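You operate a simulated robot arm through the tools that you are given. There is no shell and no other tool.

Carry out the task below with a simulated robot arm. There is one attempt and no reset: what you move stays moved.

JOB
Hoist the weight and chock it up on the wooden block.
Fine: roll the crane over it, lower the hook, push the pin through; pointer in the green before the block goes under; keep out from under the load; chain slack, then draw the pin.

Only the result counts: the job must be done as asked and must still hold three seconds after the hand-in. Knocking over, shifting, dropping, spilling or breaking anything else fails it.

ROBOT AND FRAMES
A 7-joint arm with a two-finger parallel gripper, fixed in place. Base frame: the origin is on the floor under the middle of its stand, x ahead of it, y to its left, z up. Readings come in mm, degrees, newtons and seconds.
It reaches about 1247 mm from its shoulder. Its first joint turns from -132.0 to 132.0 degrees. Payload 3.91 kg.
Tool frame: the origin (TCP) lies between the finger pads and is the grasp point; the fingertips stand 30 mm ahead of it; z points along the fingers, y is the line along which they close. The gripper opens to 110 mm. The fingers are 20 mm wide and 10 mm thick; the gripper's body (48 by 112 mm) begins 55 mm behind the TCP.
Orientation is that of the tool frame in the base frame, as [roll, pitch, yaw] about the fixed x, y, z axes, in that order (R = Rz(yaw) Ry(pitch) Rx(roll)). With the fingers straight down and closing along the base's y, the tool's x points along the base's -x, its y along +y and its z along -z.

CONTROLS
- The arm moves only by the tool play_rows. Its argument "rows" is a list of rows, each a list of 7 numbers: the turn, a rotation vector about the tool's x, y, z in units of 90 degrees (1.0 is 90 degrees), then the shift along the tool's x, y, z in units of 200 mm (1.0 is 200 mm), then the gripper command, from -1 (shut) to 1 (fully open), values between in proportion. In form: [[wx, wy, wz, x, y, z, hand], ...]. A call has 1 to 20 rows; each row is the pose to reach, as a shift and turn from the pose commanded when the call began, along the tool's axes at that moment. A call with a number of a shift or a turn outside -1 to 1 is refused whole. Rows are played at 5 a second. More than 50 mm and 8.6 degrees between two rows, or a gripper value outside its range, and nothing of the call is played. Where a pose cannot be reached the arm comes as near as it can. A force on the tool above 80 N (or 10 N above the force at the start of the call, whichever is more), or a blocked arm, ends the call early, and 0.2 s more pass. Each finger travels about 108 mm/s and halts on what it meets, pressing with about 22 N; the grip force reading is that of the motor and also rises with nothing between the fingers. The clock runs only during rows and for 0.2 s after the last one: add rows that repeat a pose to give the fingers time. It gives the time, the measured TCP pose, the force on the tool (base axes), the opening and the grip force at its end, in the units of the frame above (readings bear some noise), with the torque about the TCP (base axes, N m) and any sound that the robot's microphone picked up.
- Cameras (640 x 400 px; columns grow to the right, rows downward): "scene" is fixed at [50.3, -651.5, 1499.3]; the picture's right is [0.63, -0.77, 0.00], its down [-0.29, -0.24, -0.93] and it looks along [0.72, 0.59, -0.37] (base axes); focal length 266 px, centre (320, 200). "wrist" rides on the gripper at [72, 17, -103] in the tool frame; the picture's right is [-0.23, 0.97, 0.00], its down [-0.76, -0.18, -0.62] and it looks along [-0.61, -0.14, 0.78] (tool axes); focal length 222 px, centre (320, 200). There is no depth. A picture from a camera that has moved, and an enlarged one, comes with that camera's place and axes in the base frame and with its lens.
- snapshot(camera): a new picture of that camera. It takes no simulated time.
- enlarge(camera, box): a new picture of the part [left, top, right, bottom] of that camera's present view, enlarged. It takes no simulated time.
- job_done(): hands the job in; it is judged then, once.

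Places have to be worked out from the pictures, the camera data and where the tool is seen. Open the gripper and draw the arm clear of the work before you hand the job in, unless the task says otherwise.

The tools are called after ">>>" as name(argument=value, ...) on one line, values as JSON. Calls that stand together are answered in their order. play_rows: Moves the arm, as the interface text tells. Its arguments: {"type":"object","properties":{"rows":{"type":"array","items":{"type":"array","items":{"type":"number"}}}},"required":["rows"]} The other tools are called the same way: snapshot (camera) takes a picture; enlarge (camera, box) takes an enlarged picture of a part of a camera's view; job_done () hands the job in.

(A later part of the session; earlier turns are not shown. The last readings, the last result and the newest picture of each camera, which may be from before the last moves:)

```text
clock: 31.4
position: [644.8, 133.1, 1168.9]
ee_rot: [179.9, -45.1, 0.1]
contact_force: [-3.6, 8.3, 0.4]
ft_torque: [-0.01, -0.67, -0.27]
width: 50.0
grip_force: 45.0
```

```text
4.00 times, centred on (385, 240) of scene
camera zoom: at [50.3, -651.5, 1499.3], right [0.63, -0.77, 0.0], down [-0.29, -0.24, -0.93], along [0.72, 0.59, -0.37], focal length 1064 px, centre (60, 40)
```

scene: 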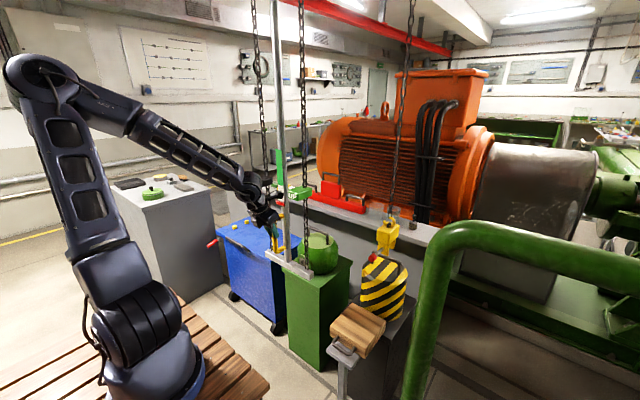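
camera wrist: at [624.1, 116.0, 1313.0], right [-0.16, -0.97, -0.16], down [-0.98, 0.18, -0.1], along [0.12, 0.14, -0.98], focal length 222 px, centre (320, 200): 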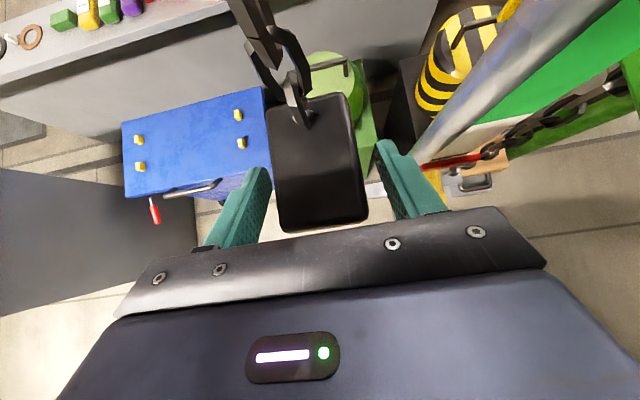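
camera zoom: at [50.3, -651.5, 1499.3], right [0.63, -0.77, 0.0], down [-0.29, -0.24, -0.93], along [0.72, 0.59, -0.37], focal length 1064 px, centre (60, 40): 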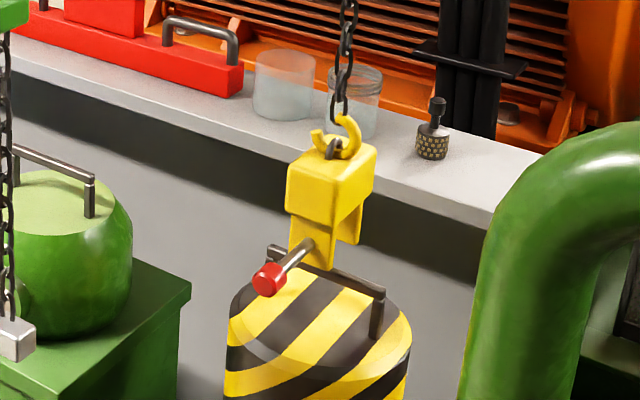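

Pulling the DOWN tag 20 mm lowered the hook a little with hardly any force. I pull another 60 mm and measure the ratio.

>>> play_rows(rows=[[0, 0, 0, -0.035, 0, 0.035, -0.5], [0, 0, 0, -0.07, 0, 0.07, -0.5], [0, 0, 0, -0.105, 0, 0.105, -0.5], [0, 0, 0, -0.14, 0, 0.14, -0.5], [0, 0, 0, -0.175, 0, 0.175, -0.5], [0, 0, 0, -0.212, 0, 0.212, -0.5], [0, 0, 0, -0.212, 0, 0.212, -0.5]])

>>> enlarge(camera="scene", box=[210, 130, 330, 230])

>>> enlarge(camera="scene", box=[340, 190, 430, 290])

```text
clock: 33.0
position: [644.4, 133.3, 1110.4]
ee_rot: [179.9, -44.9, -0.1]
contact_force: [8.8, 0.7, 0.3]
ft_torque: [-0.26, 0.55, -0.1]
width: 49.8
grip_force: 45.3
```

```text
4.00 times, centred on (270, 180) of scene
camera zoom: at [50.3, -651.5, 1499.3], right [0.63, -0.77, 0.0], down [-0.29, -0.24, -0.93], along [0.72, 0.59, -0.37], focal length 1064 px, centre (520, 280)
```

zoom: 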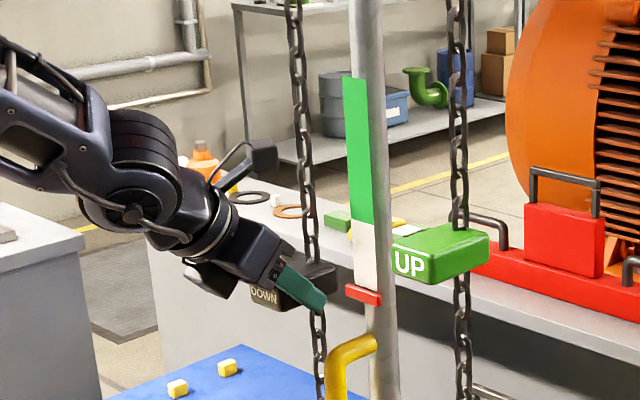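

```text
4.00 times, centred on (385, 240) of scene
camera zoom: at [50.3, -651.5, 1499.3], right [0.63, -0.77, 0.0], down [-0.29, -0.24, -0.93], along [0.72, 0.59, -0.37], focal length 1064 px, centre (60, 40)
```

zoom: 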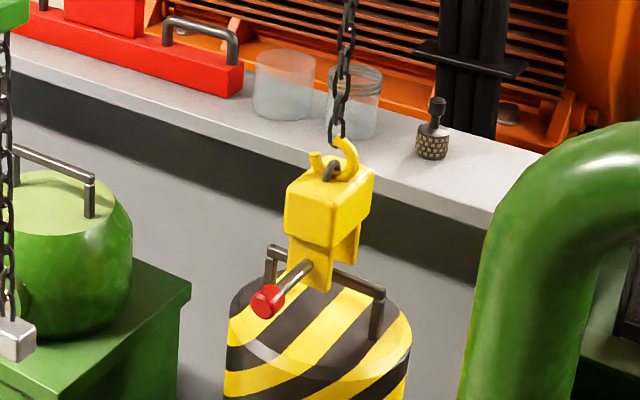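

80 mm of tag travel lowered the hook about 32 mm (ratio 0.4). The clevis legs appear to straddle the bail bar; I pull another 70 mm and check.

>>> play_rows(rows=[[0, 0, 0, -0.035, 0, 0.035, -0.5], [0, 0, 0, -0.07, 0, 0.07, -0.5], [0, 0, 0, -0.105, 0, 0.105, -0.5], [0, 0, 0, -0.14, 0, 0.14, -0.5], [0, 0, 0, -0.175, 0, 0.175, -0.5], [0, 0, 0, -0.212, 0, 0.212, -0.5], [0, 0, 0, -0.247, 0, 0.247, -0.5], [0, 0, 0, -0.247, 0, 0.247, -0.5]])

>>> enlarge(camera="scene", box=[210, 130, 330, 290])

>>> enlarge(camera="scene", box=[340, 190, 430, 290])

>>> snapshot(camera="wrist")

```text
clock: 34.8
position: [645.2, 133.1, 1035.6]
ee_rot: [180.0, -44.9, 0.1]
contact_force: [-12.7, 4.3, 18.2]
ft_torque: [0.0, 0.05, -0.3]
width: 49.6
grip_force: 45.3
```

```text
2.50 times, centred on (270, 210) of scene
camera zoom: at [50.3, -651.5, 1499.3], right [0.63, -0.77, 0.0], down [-0.29, -0.24, -0.93], along [0.72, 0.59, -0.37], focal length 665 px, centre (445, 175)
```

zoom: 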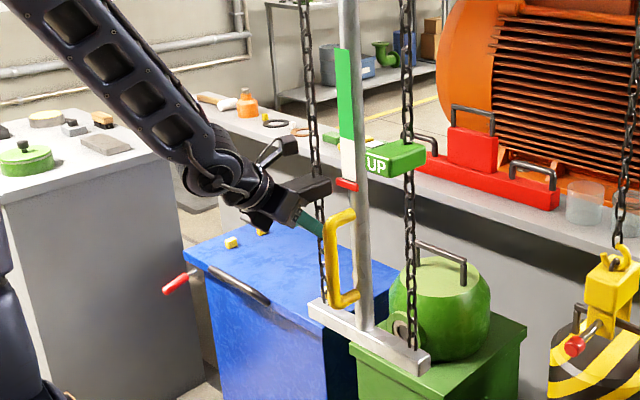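

```text
4.00 times, centred on (385, 240) of scene
camera zoom: at [50.3, -651.5, 1499.3], right [0.63, -0.77, 0.0], down [-0.29, -0.24, -0.93], along [0.72, 0.59, -0.37], focal length 1064 px, centre (60, 40)
```

zoom: 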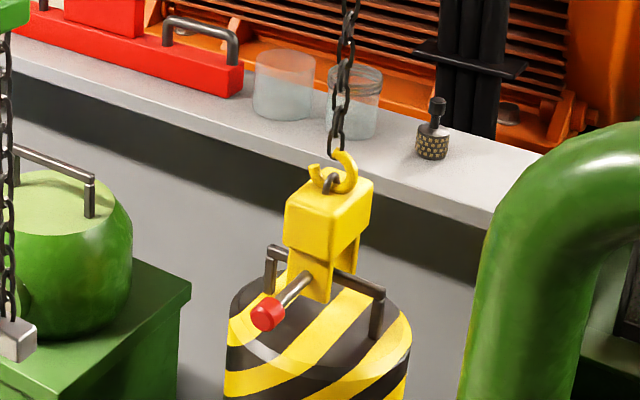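

```text
taken
camera wrist: at [623.3, 115.2, 1160.0], right [-0.16, -0.97, -0.16], down [-0.98, 0.18, -0.1], along [0.12, 0.14, -0.98], focal length 222 px, centre (320, 200)
```

wrist: 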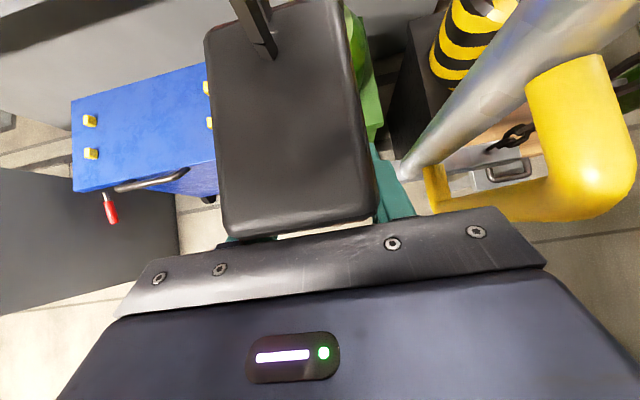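

The tag seems to have reached its travel stop (~110 mm, hook down ~44 mm) and slipped in the fingers. I release it to see whether it returns and the hook stays.

>>> play_rows(rows=[[0, 0, 0, 0, 0, 0, 0.3], [0, 0, 0, 0, 0, 0, 0.3], [0, 0, 0, 0, 0, 0, 0.3], [0, 0, 0, 0, 0, 0, 0.3], [0, 0, 0, 0, 0, 0, 0.3]])

>>> enlarge(camera="scene", box=[210, 130, 330, 290])

>>> enlarge(camera="scene", box=[340, 190, 430, 290])

>>> snapshot(camera="wrist")

```text
clock: 36.0
position: [643.8, 132.2, 1037.3]
ee_rot: [-180.0, -45.0, 0.0]
contact_force: [-29.7, -3.5, 1.2]
ft_torque: [0.29, -1.61, 0.11]
width: 71.5
grip_force: 0.1
```

```text
2.50 times, centred on (270, 210) of scene
camera zoom: at [50.3, -651.5, 1499.3], right [0.63, -0.77, 0.0], down [-0.29, -0.24, -0.93], along [0.72, 0.59, -0.37], focal length 665 px, centre (445, 175)
```

zoom: 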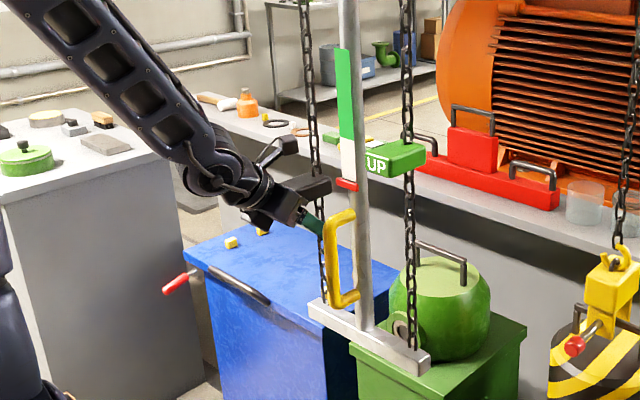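

```text
4.00 times, centred on (385, 240) of scene
camera zoom: at [50.3, -651.5, 1499.3], right [0.63, -0.77, 0.0], down [-0.29, -0.24, -0.93], along [0.72, 0.59, -0.37], focal length 1064 px, centre (60, 40)
```

zoom: 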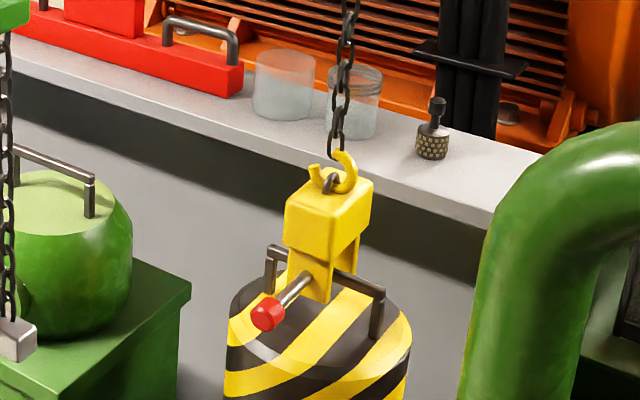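

```text
taken
camera wrist: at [623.6, 115.0, 1160.9], right [-0.16, -0.97, -0.16], down [-0.98, 0.18, -0.1], along [0.12, 0.14, -0.98], focal length 222 px, centre (320, 200)
```

wrist: 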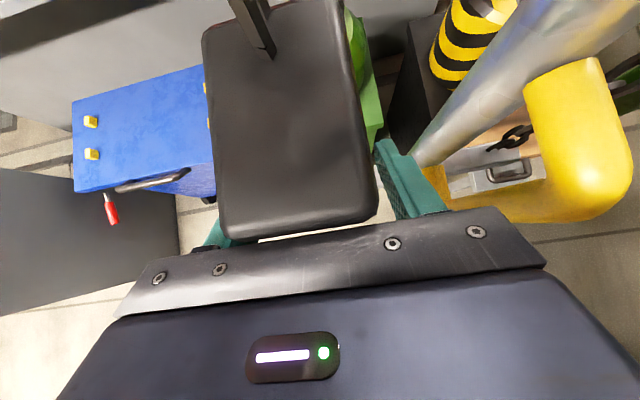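

The tag presses against the gripper body now (29 N in -x). I back straight off in -x first, then look at whether the tag springs back.

>>> play_rows(rows=[[0, 0, 0, -0.035, 0, -0.035, 0.5], [0, 0, 0, -0.09, 0, -0.09, 0.5], [0, 0, 0, -0.17, 0, -0.17, 0.5], [0, 0, 0, -0.25, 0, -0.3, 0.5], [0, 0, 0, -0.25, 0, -0.45, 0.5], [0, 0, 0, -0.25, 0, -0.45, 0.5]])

>>> enlarge(camera="scene", box=[210, 130, 330, 290])

>>> enlarge(camera="scene", box=[340, 190, 430, 290])

>>> snapshot(camera="wrist")

```text
clock: 37.4
position: [553.8, 139.9, 1071.5]
ee_rot: [180.0, -45.0, 0.0]
contact_force: [-0.6, 0.6, -0.5]
ft_torque: [-0.04, -0.03, 0.04]
width: 82.4
grip_force: 0.1
out of reach, approached as far as the arm can: row 4, 5, 6
```

```text
2.50 times, centred on (270, 210) of scene
camera zoom: at [50.3, -651.5, 1499.3], right [0.63, -0.77, 0.0], down [-0.29, -0.24, -0.93], along [0.72, 0.59, -0.37], focal length 665 px, centre (445, 175)
```

zoom: 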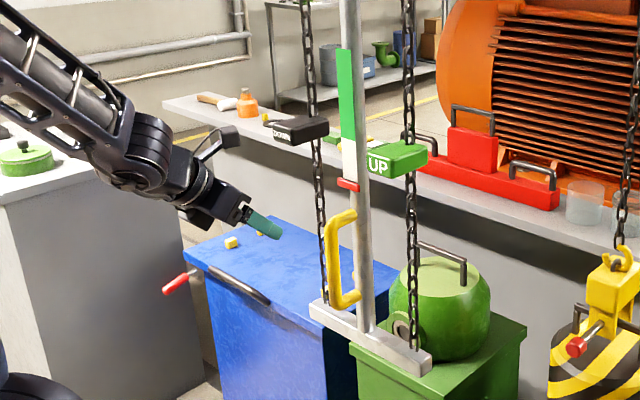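

```text
4.00 times, centred on (385, 240) of scene
camera zoom: at [50.3, -651.5, 1499.3], right [0.63, -0.77, 0.0], down [-0.29, -0.24, -0.93], along [0.72, 0.59, -0.37], focal length 1064 px, centre (60, 40)
```

zoom: 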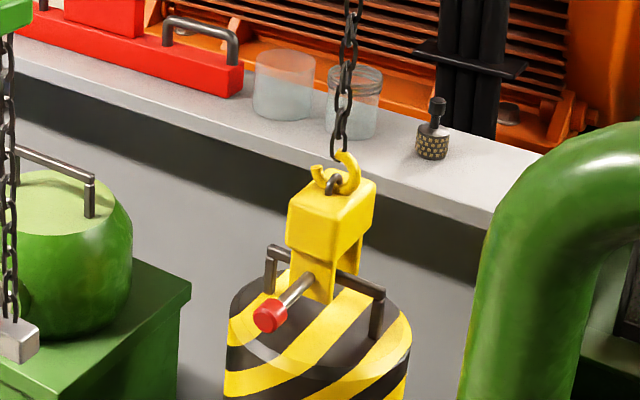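

```text
taken
camera wrist: at [532.6, 122.1, 1195.3], right [-0.16, -0.97, -0.16], down [-0.98, 0.18, -0.1], along [0.12, 0.14, -0.98], focal length 222 px, centre (320, 200)
```

wrist: 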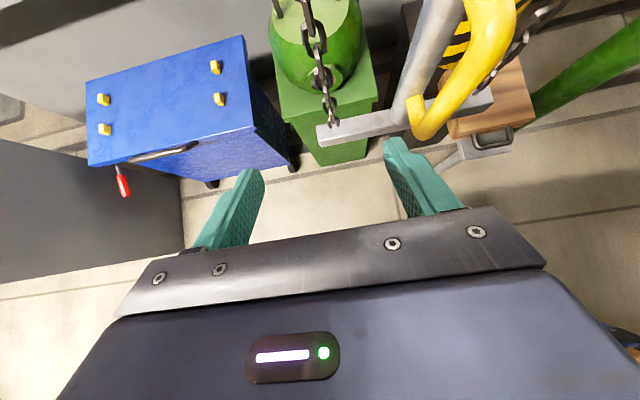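

The DOWN tag sprang back to its rest position while the hook stayed ~44 mm lower, so it ratchets at ratio 0.4. The pin is still ~15 mm above the bar centre; about 34 mm more is needed (≈85 mm of tag travel). I go up in front of the tag again.

>>> play_rows(rows=[[0, 0, 0, 0.1, 0.0, -0.08, 0.3], [0, 0, 0, 0.22, 0.01, -0.18, 0.3], [0, 0, 0, 0.34, 0.02, -0.28, 0.3], [0, 0, 0, 0.46, 0.03, -0.38, 0.3], [0, 0, 0, 0.58, 0.04, -0.48, 0.3], [0, 0, 0, 0.7, 0.05, -0.573, 0.3], [0, 0, 0, 0.7, 0.05, -0.573, 0.3]])

>>> enlarge(camera="wrist", box=[240, 0, 440, 180])

```text
clock: 39.0
position: [571.5, 131.9, 1253.1]
ee_rot: [-179.9, -45.0, 0.1]
contact_force: [0.3, -0.5, -0.4]
ft_torque: [-0.03, -0.01, 0.02]
width: 71.8
grip_force: 0.0
```

```text
2.22 times, centred on (340, 90) of wrist
camera zoom: at [550.1, 113.9, 1376.3], right [-0.16, -0.97, -0.16], down [-0.98, 0.18, -0.1], along [0.12, 0.14, -0.98], focal length 494 px, centre (276, 444)
```

zoom: 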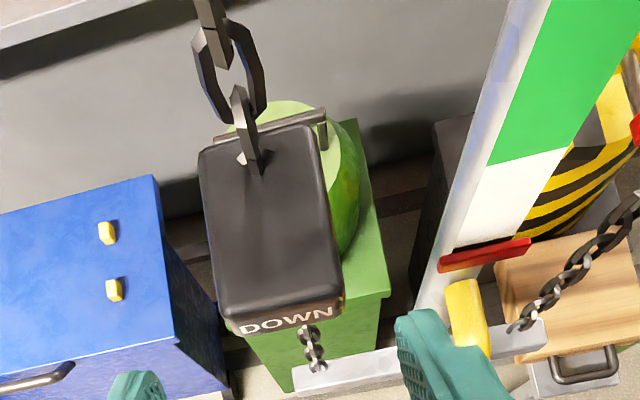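

The tag is now at y≈128. I advance, close on it, and pull it down 85 mm in one call.

>>> play_rows(rows=[[0, 0, 0, 0.0, 0.02, 0.12, 0.3], [0, 0, 0, 0.02, 0.02, 0.25, 0.3], [0, 0, 0, 0.034, 0.02, 0.38, 0.3], [0, 0, 0, 0.034, 0.02, 0.486, 0.3], [0, 0, 0, 0.034, 0.02, 0.486, 0.3], [0, 0, 0, 0.034, 0.02, 0.486, -0.5], [0, 0, 0, 0.034, 0.02, 0.486, -0.5], [0, 0, 0, 0.034, 0.02, 0.486, -0.5], [0, 0, 0, 0.004, 0.02, 0.516, -0.5], [0, 0, 0, -0.031, 0.02, 0.551, -0.5], [0, 0, 0, -0.066, 0.02, 0.586, -0.5], [0, 0, 0, -0.101, 0.02, 0.621, -0.5], [0, 0, 0, -0.136, 0.02, 0.656, -0.5], [0, 0, 0, -0.171, 0.02, 0.691, -0.5], [0, 0, 0, -0.206, 0.02, 0.726, -0.5], [0, 0, 0, -0.241, 0.02, 0.761, -0.5], [0, 0, 0, -0.266, 0.02, 0.786, -0.5], [0, 0, 0, -0.266, 0.02, 0.786, -0.5]])

>>> enlarge(camera="scene", box=[340, 190, 430, 290])

>>> enlarge(camera="scene", box=[210, 130, 330, 290])

```text
clock: 42.8
position: [645.5, 130.8, 1103.0]
ee_rot: [180.0, -44.9, 0.2]
contact_force: [12.9, 69.0, 1.5]
ft_torque: [-0.18, -0.66, -0.67]
width: 49.8
grip_force: 44.8
```

```text
4.00 times, centred on (385, 240) of scene
camera zoom: at [50.3, -651.5, 1499.3], right [0.63, -0.77, 0.0], down [-0.29, -0.24, -0.93], along [0.72, 0.59, -0.37], focal length 1064 px, centre (60, 40)
```

zoom: 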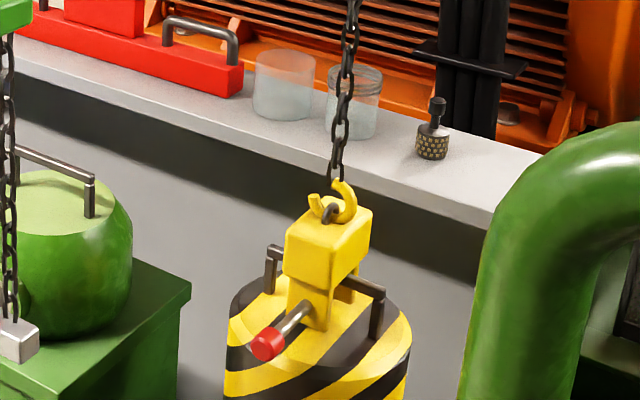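

```text
2.50 times, centred on (270, 210) of scene
camera zoom: at [50.3, -651.5, 1499.3], right [0.63, -0.77, 0.0], down [-0.29, -0.24, -0.93], along [0.72, 0.59, -0.37], focal length 665 px, centre (445, 175)
```

zoom: 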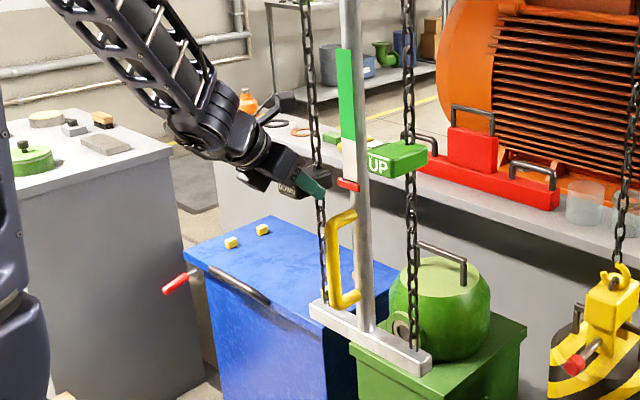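

The hook dropped ~29 mm more; the pin (z≈819) is only just under the bar (centre ≈829), so I want ~8 mm more. I pull the tag another 20 mm while easing the side load in y.

>>> play_rows(rows=[[0, 0, 0, -0.015, -0.01, 0.015, -0.5], [0, 0, 0, -0.035, -0.015, 0.035, -0.5], [0, 0, 0, -0.055, -0.015, 0.055, -0.5], [0, 0, 0, -0.075, -0.015, 0.075, -0.5], [0, 0, 0, -0.075, -0.015, 0.075, -0.5]])

>>> enlarge(camera="scene", box=[340, 190, 430, 290])

>>> snapshot(camera="wrist")

```text
clock: 44.0
position: [645.8, 130.5, 1084.0]
ee_rot: [-179.9, -45.3, 0.0]
contact_force: [2.7, 36.6, 48.4]
ft_torque: [0.42, -0.04, -0.02]
width: 50.1
grip_force: 45.2
```

```text
4.00 times, centred on (385, 240) of scene
camera zoom: at [50.3, -651.5, 1499.3], right [0.63, -0.77, 0.0], down [-0.29, -0.24, -0.93], along [0.72, 0.59, -0.37], focal length 1064 px, centre (60, 40)
```

zoom: 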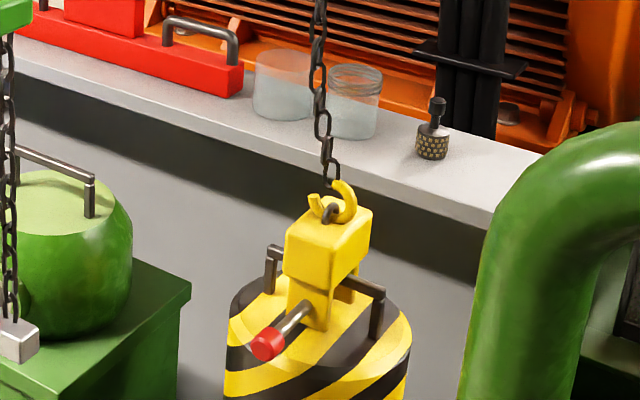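

```text
taken
camera wrist: at [623.8, 112.1, 1207.4], right [-0.16, -0.97, -0.16], down [-0.98, 0.18, -0.1], along [0.13, 0.14, -0.98], focal length 222 px, centre (320, 200)
```

wrist: 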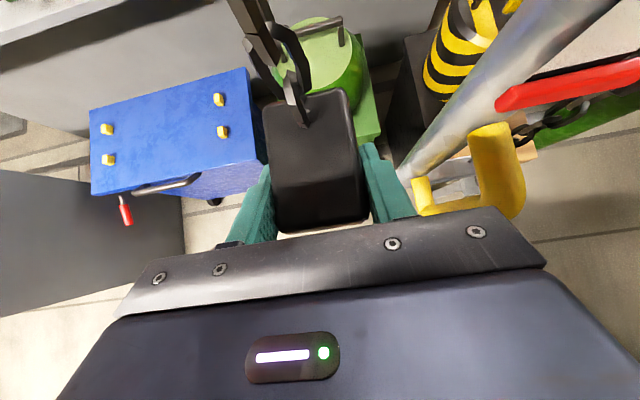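

The hook stopped moving and its chain now hangs slack, so the clevis is seated on the bail bar with the pin below it. I release the DOWN tag and back off.

>>> play_rows(rows=[[0, 0, 0, 0, 0, 0, 0.4], [0, 0, 0, 0, 0, 0, 0.4], [0, 0, 0, -0.035, 0, -0.035, 0.4], [0, 0, 0, -0.1, 0, -0.12, 0.4], [0, 0, 0, -0.1, 0, -0.25, 0.4], [0, 0, 0, -0.1, 0, -0.4, 0.4], [0, 0, 0, -0.1, 0, -0.55, 0.4], [0, 0, 0, -0.1, 0, -0.55, 0.4]])

>>> snapshot(camera="scene")

>>> enlarge(camera="scene", box=[355, 205, 415, 265])

>>> enlarge(camera="scene", box=[210, 130, 330, 290])

```text
clock: 45.8
position: [554.3, 128.5, 1144.4]
ee_rot: [-179.9, -45.0, 0.2]
contact_force: [-0.2, -0.1, 0.2]
ft_torque: [0.01, 0.0, -0.02]
width: 77.2
grip_force: 0.0
```

```text
taken
```

scene: 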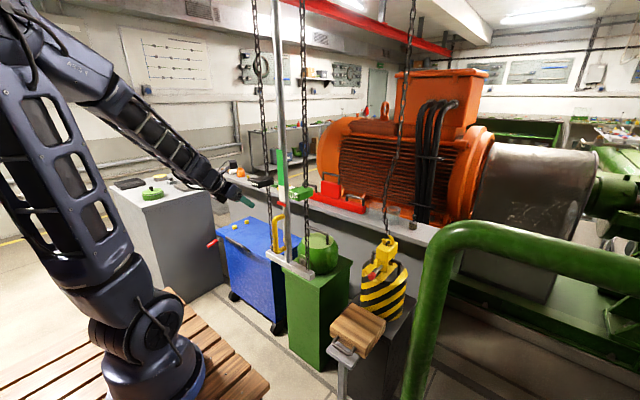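

```text
6.67 times, centred on (385, 235) of scene
camera zoom: at [50.3, -651.5, 1499.3], right [0.63, -0.77, 0.0], down [-0.29, -0.24, -0.93], along [0.72, 0.59, -0.37], focal length 1774 px, centre (-113, -33)
```

zoom: 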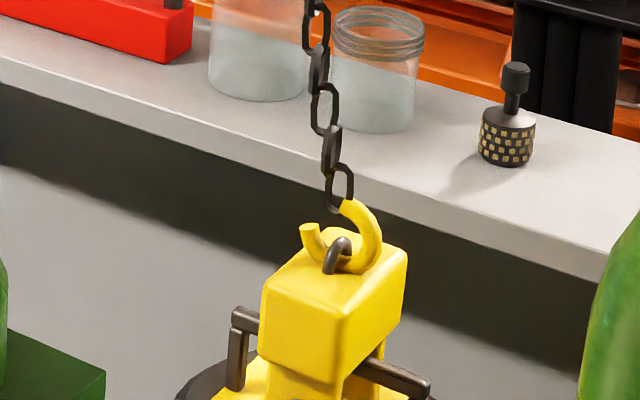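

```text
2.50 times, centred on (270, 210) of scene
camera zoom: at [50.3, -651.5, 1499.3], right [0.63, -0.77, 0.0], down [-0.29, -0.24, -0.93], along [0.72, 0.59, -0.37], focal length 665 px, centre (445, 175)
```

zoom: 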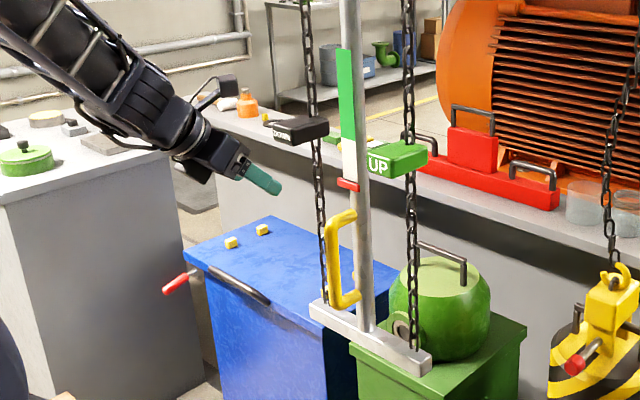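

Slack chain and seated clevis confirmed; pointer still at the bottom. Now I travel sideways in front of the post and chains toward y≈-250 to reach the pin head (≈(868, -252, 819)).

>>> play_rows(rows=[[0, 0, 0, 0, 0.1, -0.05, -0.5], [0, 0, 0, 0, 0.25, -0.1, -1], [0, 0, 0, 0, 0.4, -0.1, -1], [0, 0, 0, 0, 0.55, -0.1, -1], [0, 0, 0, 0, 0.7, -0.1, -1], [0, 0, 0, 0, 0.85, -0.1, -1], [0, 0, 0, 0, 1.0, -0.1, -1]])

>>> snapshot(camera="scene")

```text
clock: 47.4
position: [559.1, -65.8, 1176.5]
ee_rot: [180.0, -45.0, 0.1]
contact_force: [-0.8, -0.4, 0.7]
ft_torque: [0.02, 0.03, -0.03]
width: 0.0
grip_force: 21.8
out of reach, approached as far as the arm can: row 3, 4, 5, 6, 7
```

```text
taken
```

scene: 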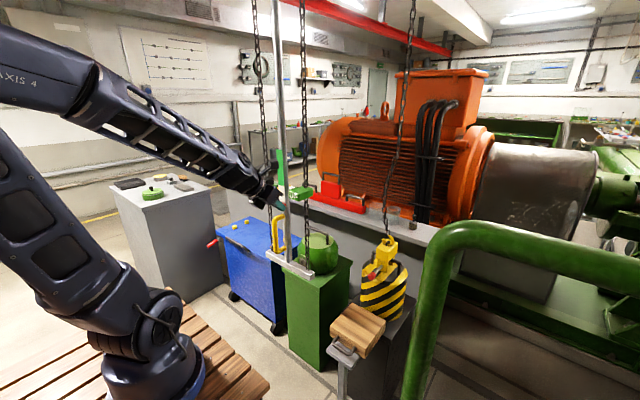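

Continuing sideways past the UP tag, then down and forward a bit once clear of it.

>>> play_rows(rows=[[0, 0, 0, 0, 0.15, 0, -1], [0, 0, 0, 0, 0.33, 0, -1], [0, 0, 0, 0, 0.51, 0.02, -1], [0, 0, 0, -0.05, 0.69, 0.12, -1], [0, 0, 0, -0.12, 0.85, 0.24, -1], [0, 0, 0, -0.2, 0.93, 0.38, -1], [0, 0, 0, -0.27, 0.93, 0.5, -1], [0, 0, 0, -0.3, 0.93, 0.59, -1], [0, 0, 0, -0.3, 0.93, 0.59, -1]])

>>> snapshot(camera="scene")

>>> snapshot(camera="wrist")

```text
clock: 49.4
position: [596.2, -254.9, 1050.3]
ee_rot: [-179.9, -45.1, 0.1]
contact_force: [0.3, -0.6, -0.5]
ft_torque: [0.0, 0.0, 0.02]
width: 0.0
grip_force: 22.7
```

```text
taken
```

scene: 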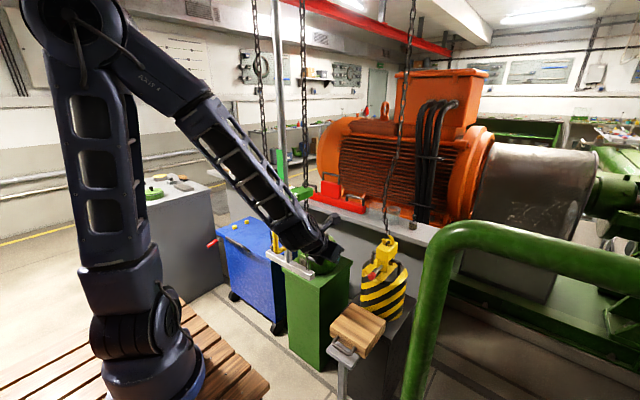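

```text
taken
camera wrist: at [575.1, -273.1, 1173.1], right [-0.16, -0.97, -0.16], down [-0.98, 0.18, -0.1], along [0.12, 0.14, -0.98], focal length 222 px, centre (320, 200)
```

wrist: 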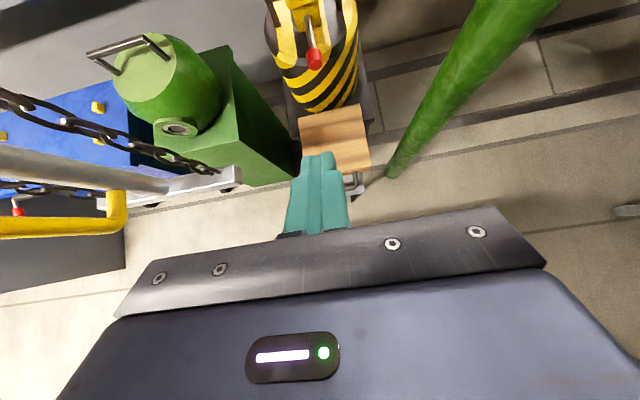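

Pin head measured at about (864, -255, 822). I move forward and down while levelling the fingers to point along +x.

>>> play_rows(rows=[[0, 0.07, 0, -0.01, 0, 0.12, -1], [0, 0.14, 0, -0.02, 0, 0.24, -1], [0, 0.21, 0, -0.035, 0, 0.36, -1], [0, 0.28, 0, -0.05, 0, 0.48, -1], [0, 0.35, 0, -0.065, 0, 0.6, -1], [0, 0.42, 0, -0.08, 0, 0.72, -1], [0, 0.5, 0, -0.092, 0, 0.827, -1], [0, 0.5, 0, -0.092, 0, 0.827, -1]])

>>> snapshot(camera="scene")

>>> snapshot(camera="wrist")

```text
clock: 51.2
position: [702.6, -254.7, 920.8]
ee_rot: [12.1, -90.0, 167.9]
contact_force: [0.7, -0.6, -0.3]
ft_torque: [0.0, 0.02, 0.02]
width: 0.0
grip_force: 22.3
out of reach, approached as far as the arm can: row 1, 2, 3, 4, 5
```

```text
taken
```

scene: 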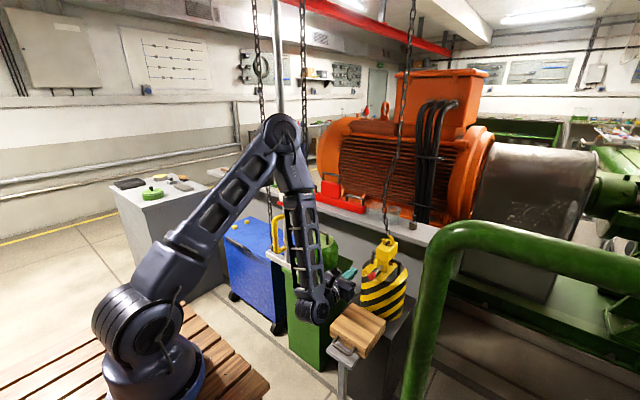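

```text
taken
camera wrist: at [601.0, -272.6, 991.2], right [0.0, -0.97, -0.23], down [-0.62, 0.18, -0.76], along [0.78, 0.14, -0.61], focal length 222 px, centre (320, 200)
```

wrist: 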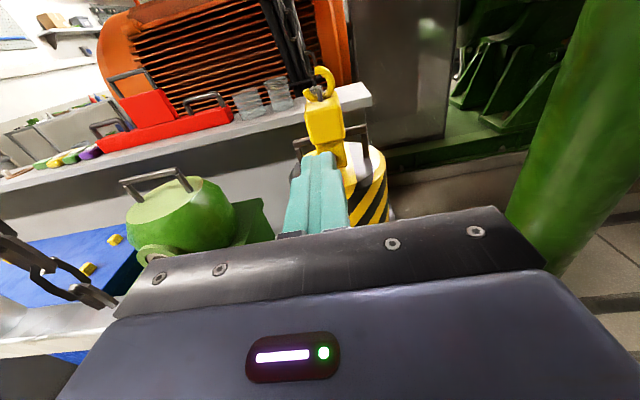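

The arm took a natural elbow-up posture, well clear of the chain. I descend to the pin's height z≈822 and approach to ~40 mm short of the head.

>>> play_rows(rows=[[0, 0, 0, -0.15, 0, 0.08, -1], [0, 0, 0, -0.3, 0, 0.17, -1], [0, 0, 0, -0.45, 0, 0.27, -1], [0, 0, 0, -0.495, 0, 0.36, -1], [0, 0, 0, -0.495, 0, 0.36, -1]])

>>> snapshot(camera="wrist")

>>> enlarge(camera="scene", box=[280, 190, 440, 310])

```text
clock: 52.4
position: [774.9, -253.6, 820.0]
ee_rot: [125.1, -90.0, 54.9]
contact_force: [0.7, 0.1, 0.2]
ft_torque: [-0.01, 0.03, -0.02]
width: 0.0
grip_force: 22.0
```

```text
taken
camera wrist: at [672.5, -272.1, 891.7], right [0.0, -0.97, -0.23], down [-0.62, 0.18, -0.76], along [0.78, 0.14, -0.61], focal length 222 px, centre (320, 200)
```

wrist: 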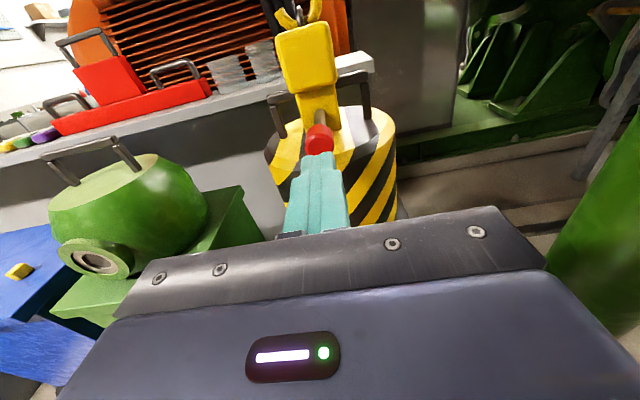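

```text
3.33 times, centred on (360, 250) of scene
camera zoom: at [50.3, -651.5, 1499.3], right [0.63, -0.77, 0.0], down [-0.29, -0.24, -0.93], along [0.72, 0.59, -0.37], focal length 887 px, centre (187, 33)
```

zoom: 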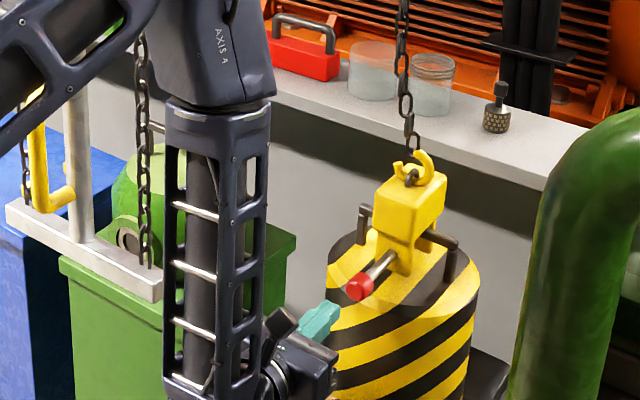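

Head refined to (867, -252, 812). I lower 8 mm and push forward slowly until contact and a bit beyond.

>>> play_rows(rows=[[0, 0, 0, -0.04, 0, 0.0, -1], [0, 0, 0, -0.04, 0, 0.1, -1], [0, 0, 0, -0.04, 0, 0.2, -1], [0, 0, 0, -0.04, 0, 0.26, -1], [0, 0, 0, -0.04, 0, 0.32, -1], [0, 0, 0, -0.04, 0, 0.38, -1]])

>>> snapshot(camera="wrist")

>>> enlarge(camera="scene", box=[330, 200, 430, 300])

```text
clock: 53.8
position: [849.1, -255.0, 813.0]
ee_rot: [-3.2, -89.9, -176.9]
contact_force: [-0.8, 1.5, -0.3]
ft_torque: [-0.02, 0.03, 0.01]
width: 0.3
grip_force: 21.9
```

```text
taken
camera wrist: at [746.9, -273.7, 885.0], right [0.0, -0.97, -0.23], down [-0.62, 0.18, -0.76], along [0.78, 0.14, -0.61], focal length 222 px, centre (320, 200)
```

wrist: 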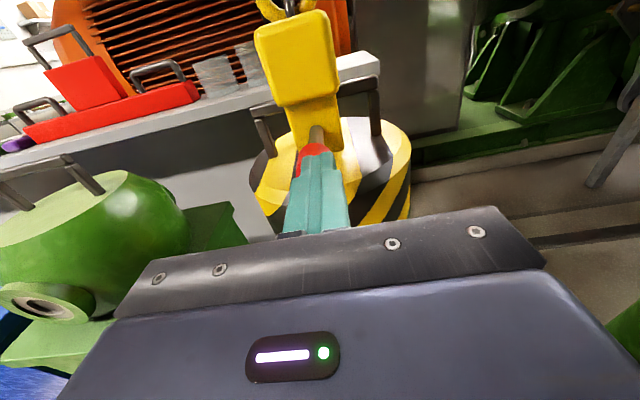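

```text
4.00 times, centred on (380, 250) of scene
camera zoom: at [50.3, -651.5, 1499.3], right [0.63, -0.77, 0.0], down [-0.29, -0.24, -0.93], along [0.72, 0.59, -0.37], focal length 1064 px, centre (80, 0)
```

zoom: 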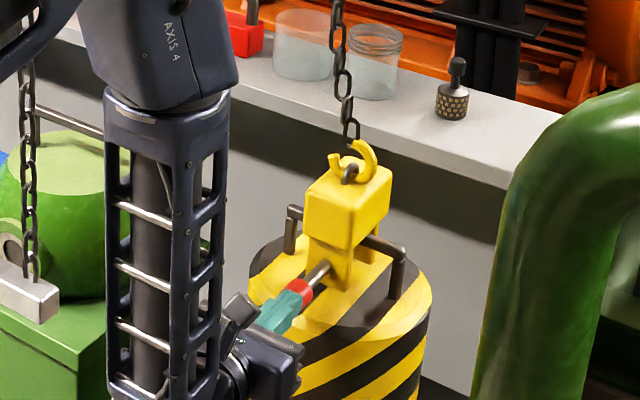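

The head has moved with almost no force; about 50 mm of shaft still shows. I keep pushing in 8 mm steps.

>>> play_rows(rows=[[0, 0, 0, 0, 0, 0.04, -1], [0, 0, 0, 0, 0, 0.08, -1], [0, 0, 0, 0, 0, 0.12, -1], [0, 0, 0, 0, 0, 0.16, -1], [0, 0, 0, 0, 0, 0.2, -1], [0, 0, 0, 0, 0, 0.24, -1]])

>>> snapshot(camera="wrist")

>>> enlarge(camera="scene", box=[330, 200, 430, 300])

```text
clock: 55.2
position: [892.7, -253.0, 813.4]
ee_rot: [-179.2, -89.8, -0.8]
contact_force: [-63.4, 3.4, 12.4]
ft_torque: [-0.29, -0.08, 0.12]
width: 0.5
grip_force: 22.5
```

```text
taken
camera wrist: at [791.1, -272.5, 885.4], right [0.0, -0.97, -0.23], down [-0.63, 0.18, -0.76], along [0.78, 0.14, -0.61], focal length 222 px, centre (320, 200)
```

wrist: 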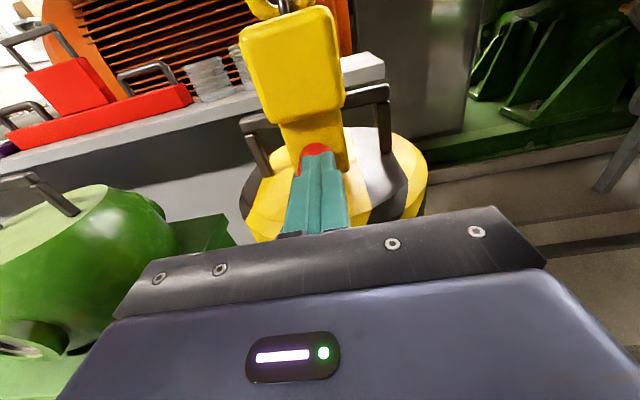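

```text
4.00 times, centred on (380, 250) of scene
camera zoom: at [50.3, -651.5, 1499.3], right [0.63, -0.77, 0.0], down [-0.29, -0.24, -0.93], along [0.72, 0.59, -0.37], focal length 1064 px, centre (80, 0)
```

zoom: 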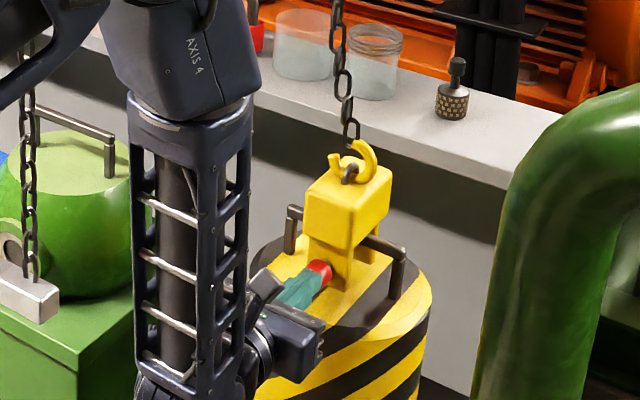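

Force rose to 63 N in x: the pin appears to have bottomed out. I'll take a closer look at the head/leg.

>>> enlarge(camera="scene", box=[365, 230, 405, 280])

>>> enlarge(camera="wrist", box=[240, 80, 400, 200])

```text
8.00 times, centred on (385, 255) of scene
camera zoom: at [50.3, -651.5, 1499.3], right [0.63, -0.77, 0.0], down [-0.29, -0.24, -0.93], along [0.72, 0.59, -0.37], focal length 2128 px, centre (-200, -240)
```

zoom: 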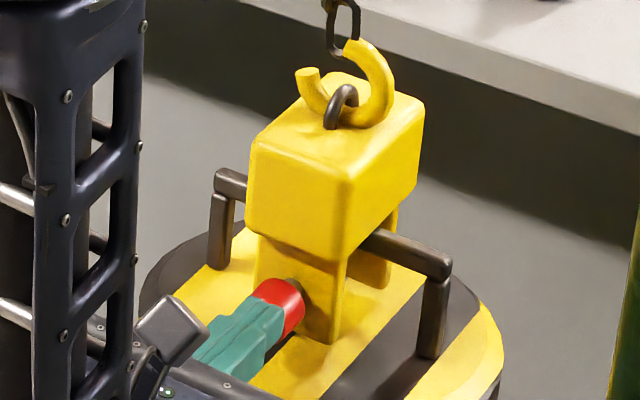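

```text
3.33 times, centred on (320, 140) of wrist
camera zoom: at [791.1, -272.5, 885.4], right [0.0, -0.97, -0.23], down [-0.63, 0.18, -0.76], along [0.78, 0.14, -0.61], focal length 740 px, centre (320, 400)
```

zoom: 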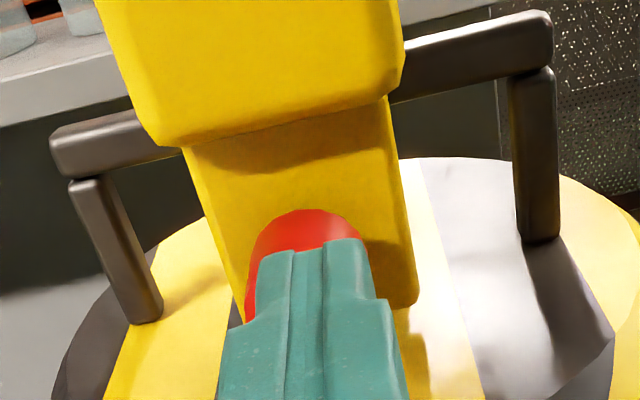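

The pin is through with its head against the clevis leg. I retreat from it and rise, tilting back to 45°.

>>> play_rows(rows=[[0, 0, 0, 0, 0, -0.05, -1], [0, 0, 0, 0, 0, -0.2, -1], [0, 0, 0, 0.05, 0, -0.4, -1], [0, -0.08, 0, 0.2, 0, -0.55, -1], [0, -0.16, 0, 0.35, 0, -0.7, -1], [0, -0.24, 0, 0.5, 0, -0.8, -1], [0, -0.32, 0, 0.65, 0, -0.9, -1], [0, -0.4, 0, 0.8, 0, -1.0, -1], [0, -0.48, 0, 0.95, 0, -1.0, -1], [0, -0.5, 0, 1.0, 0, -1.0, -1], [0, -0.5, 0, 1.0, 0, -1.0, -1]])

>>> snapshot(camera="scene")

>>> snapshot(camera="wrist")

```text
clock: 57.6
position: [697.7, -254.4, 1014.0]
ee_rot: [-179.9, -45.0, 0.0]
contact_force: [0.4, -0.8, -0.5]
ft_torque: [0.01, 0.05, 0.0]
width: 0.0
grip_force: 22.1
```

```text
taken
```

scene: 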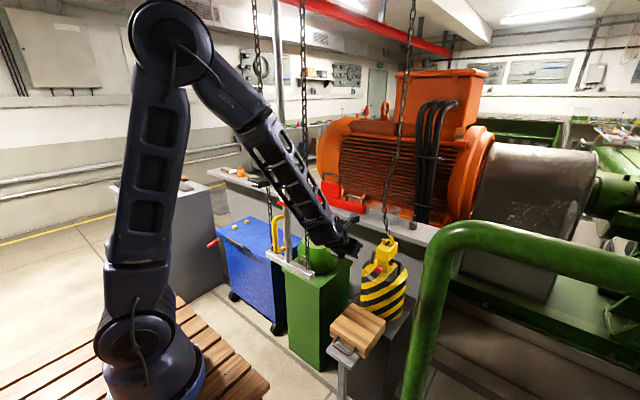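

```text
taken
camera wrist: at [676.7, -273.4, 1137.3], right [-0.16, -0.97, -0.16], down [-0.98, 0.18, -0.1], along [0.12, 0.14, -0.98], focal length 222 px, centre (320, 200)
```

wrist: 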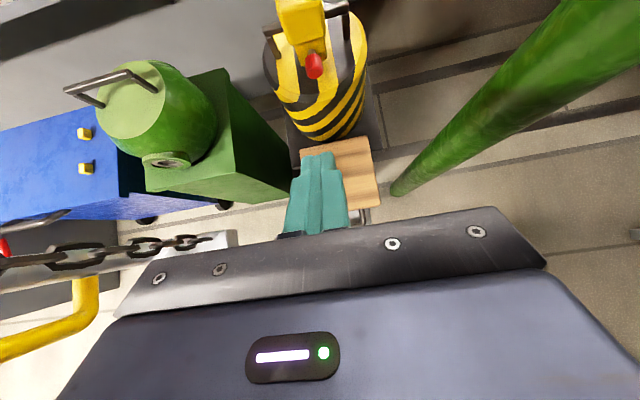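

Clear of the pin. Continue up and back to the height of the UP tag, still at y≈-254.

>>> play_rows(rows=[[0, 0, 0, 0.05, 0, -0.15, -1], [0, 0, 0, 0.1, 0, -0.32, -1], [0, 0, 0, 0.16, 0, -0.5, -1], [0, 0, 0, 0.22, 0, -0.68, -1], [0, 0, 0, 0.29, 0, -0.86, -0.5], [0, 0, 0, 0.36, 0, -1.0, 0.3], [0, 0, 0, 0.4, 0, -1.0, 0.3], [0, 0, 0, 0.5, 0, -1.0, 0.3], [0, 0, 0, 0.5, 0, -1.0, 0.3]])

>>> snapshot(camera="scene")

>>> snapshot(camera="wrist")

```text
clock: 59.6
position: [626.3, -252.5, 1225.6]
ee_rot: [180.0, -45.0, 0.1]
contact_force: [0.3, -0.3, -0.6]
ft_torque: [0.01, 0.01, 0.02]
width: 71.4
grip_force: 0.0
```

```text
taken
```

scene: 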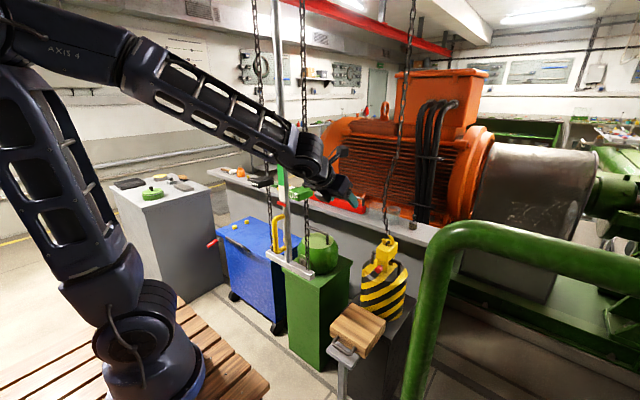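

```text
taken
camera wrist: at [604.2, -271.8, 1349.3], right [-0.16, -0.97, -0.16], down [-0.98, 0.18, -0.1], along [0.12, 0.14, -0.98], focal length 222 px, centre (320, 200)
```

wrist: 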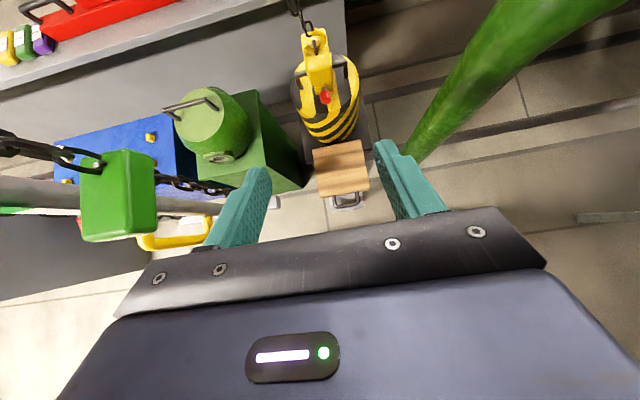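

The UP tag is visible to the left. I first pull back in x, then move across to y≈-72 in front of it.

>>> play_rows(rows=[[0, 0, 0, -0.06, -0.05, -0.1, 0.3], [0, 0, 0, -0.11, -0.2, -0.18, 0.3], [0, 0, 0, -0.11, -0.38, -0.18, 0.3], [0, 0, 0, -0.11, -0.56, -0.18, 0.3], [0, 0, 0, -0.11, -0.74, -0.18, 0.3], [0, 0, 0, -0.11, -0.9, -0.18, 0.3], [0, 0, 0, -0.11, -0.9, -0.18, 0.3]])

>>> snapshot(camera="wrist")

>>> snapshot(camera="scene")

```text
clock: 61.2
position: [586.1, -73.8, 1235.8]
ee_rot: [-180.0, -45.0, 0.1]
contact_force: [-0.3, -0.8, -0.4]
ft_torque: [-0.03, 0.01, 0.0]
width: 71.6
grip_force: 0.1
```

```text
taken
camera wrist: at [564.3, -90.5, 1359.2], right [-0.16, -0.97, -0.16], down [-0.98, 0.18, -0.1], along [0.12, 0.14, -0.98], focal length 222 px, centre (320, 200)
```

wrist: 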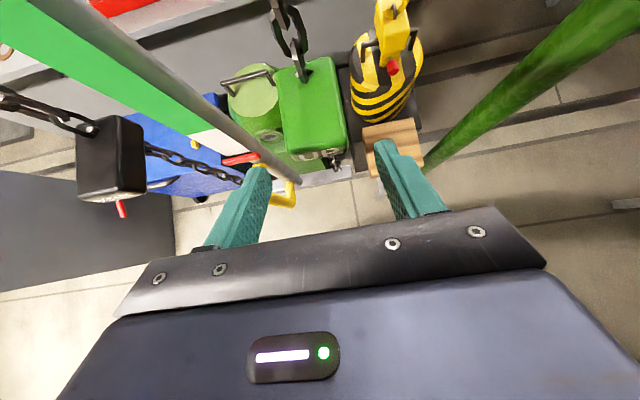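

```text
taken
```

scene: 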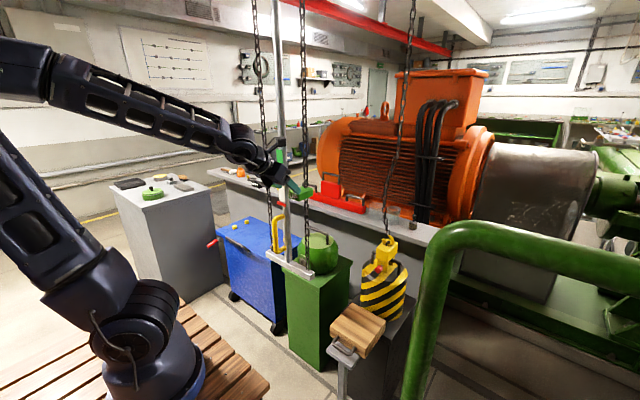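

UP tag: x 627–704, y -95…-45, top z≈1185. I advance to straddle it, close and pull down 60 mm to begin taking up slack.

>>> play_rows(rows=[[0, 0, 0, 0.0, -0.019, 0.12, 0.3], [0, 0, 0, 0.0, -0.019, 0.25, 0.3], [0, 0, 0, 0.01, -0.019, 0.38, 0.3], [0, 0, 0, 0.01, -0.019, 0.477, 0.3], [0, 0, 0, 0.01, -0.019, 0.477, 0.3], [0, 0, 0, 0.01, -0.019, 0.477, -0.5], [0, 0, 0, 0.01, -0.019, 0.477, -0.5], [0, 0, 0, 0.01, -0.019, 0.477, -0.5], [0, 0, 0, -0.025, -0.019, 0.512, -0.5], [0, 0, 0, -0.06, -0.019, 0.547, -0.5], [0, 0, 0, -0.095, -0.019, 0.582, -0.5], [0, 0, 0, -0.13, -0.019, 0.617, -0.5], [0, 0, 0, -0.165, -0.019, 0.652, -0.5], [0, 0, 0, -0.2, -0.019, 0.687, -0.5], [0, 0, 0, -0.2, -0.019, 0.687, -0.5]])

>>> enlarge(camera="scene", box=[250, 130, 350, 270])

>>> enlarge(camera="scene", box=[340, 190, 430, 290])

>>> snapshot(camera="wrist")

```text
clock: 63.9
position: [656.4, -68.9, 1128.7]
ee_rot: [-179.6, -45.0, 0.0]
contact_force: [15.5, 35.0, 0.7]
ft_torque: [-1.79, -0.02, -2.67]
width: 49.9
grip_force: 44.8
out of reach, approached as far as the arm can: row 13
stopped in row 13: the force on the tool passed its limit at 101 N (the readings are from after the stop); the commanded pose is now the measured one
```

```text
2.86 times, centred on (300, 200) of scene
camera zoom: at [50.3, -651.5, 1499.3], right [0.63, -0.77, 0.0], down [-0.29, -0.24, -0.93], along [0.72, 0.59, -0.37], focal length 760 px, centre (377, 200)
```

zoom: 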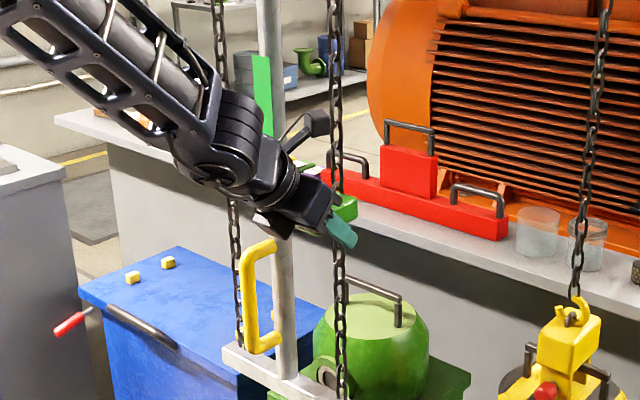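

```text
4.00 times, centred on (385, 240) of scene
camera zoom: at [50.3, -651.5, 1499.3], right [0.63, -0.77, 0.0], down [-0.29, -0.24, -0.93], along [0.72, 0.59, -0.37], focal length 1064 px, centre (60, 40)
```

zoom: 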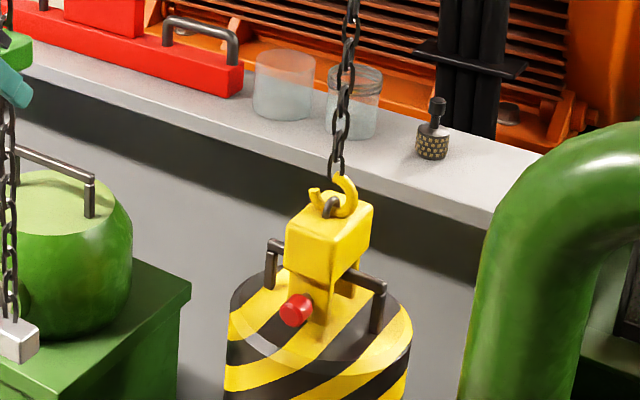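

```text
taken
camera wrist: at [635.2, -88.5, 1252.2], right [-0.16, -0.97, -0.17], down [-0.98, 0.17, -0.1], along [0.12, 0.15, -0.98], focal length 222 px, centre (320, 200)
```

wrist: 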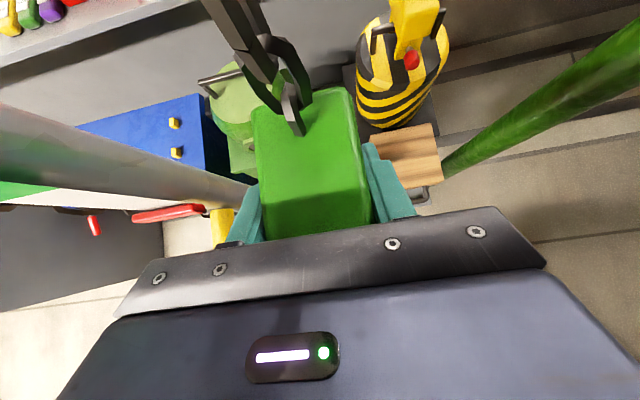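

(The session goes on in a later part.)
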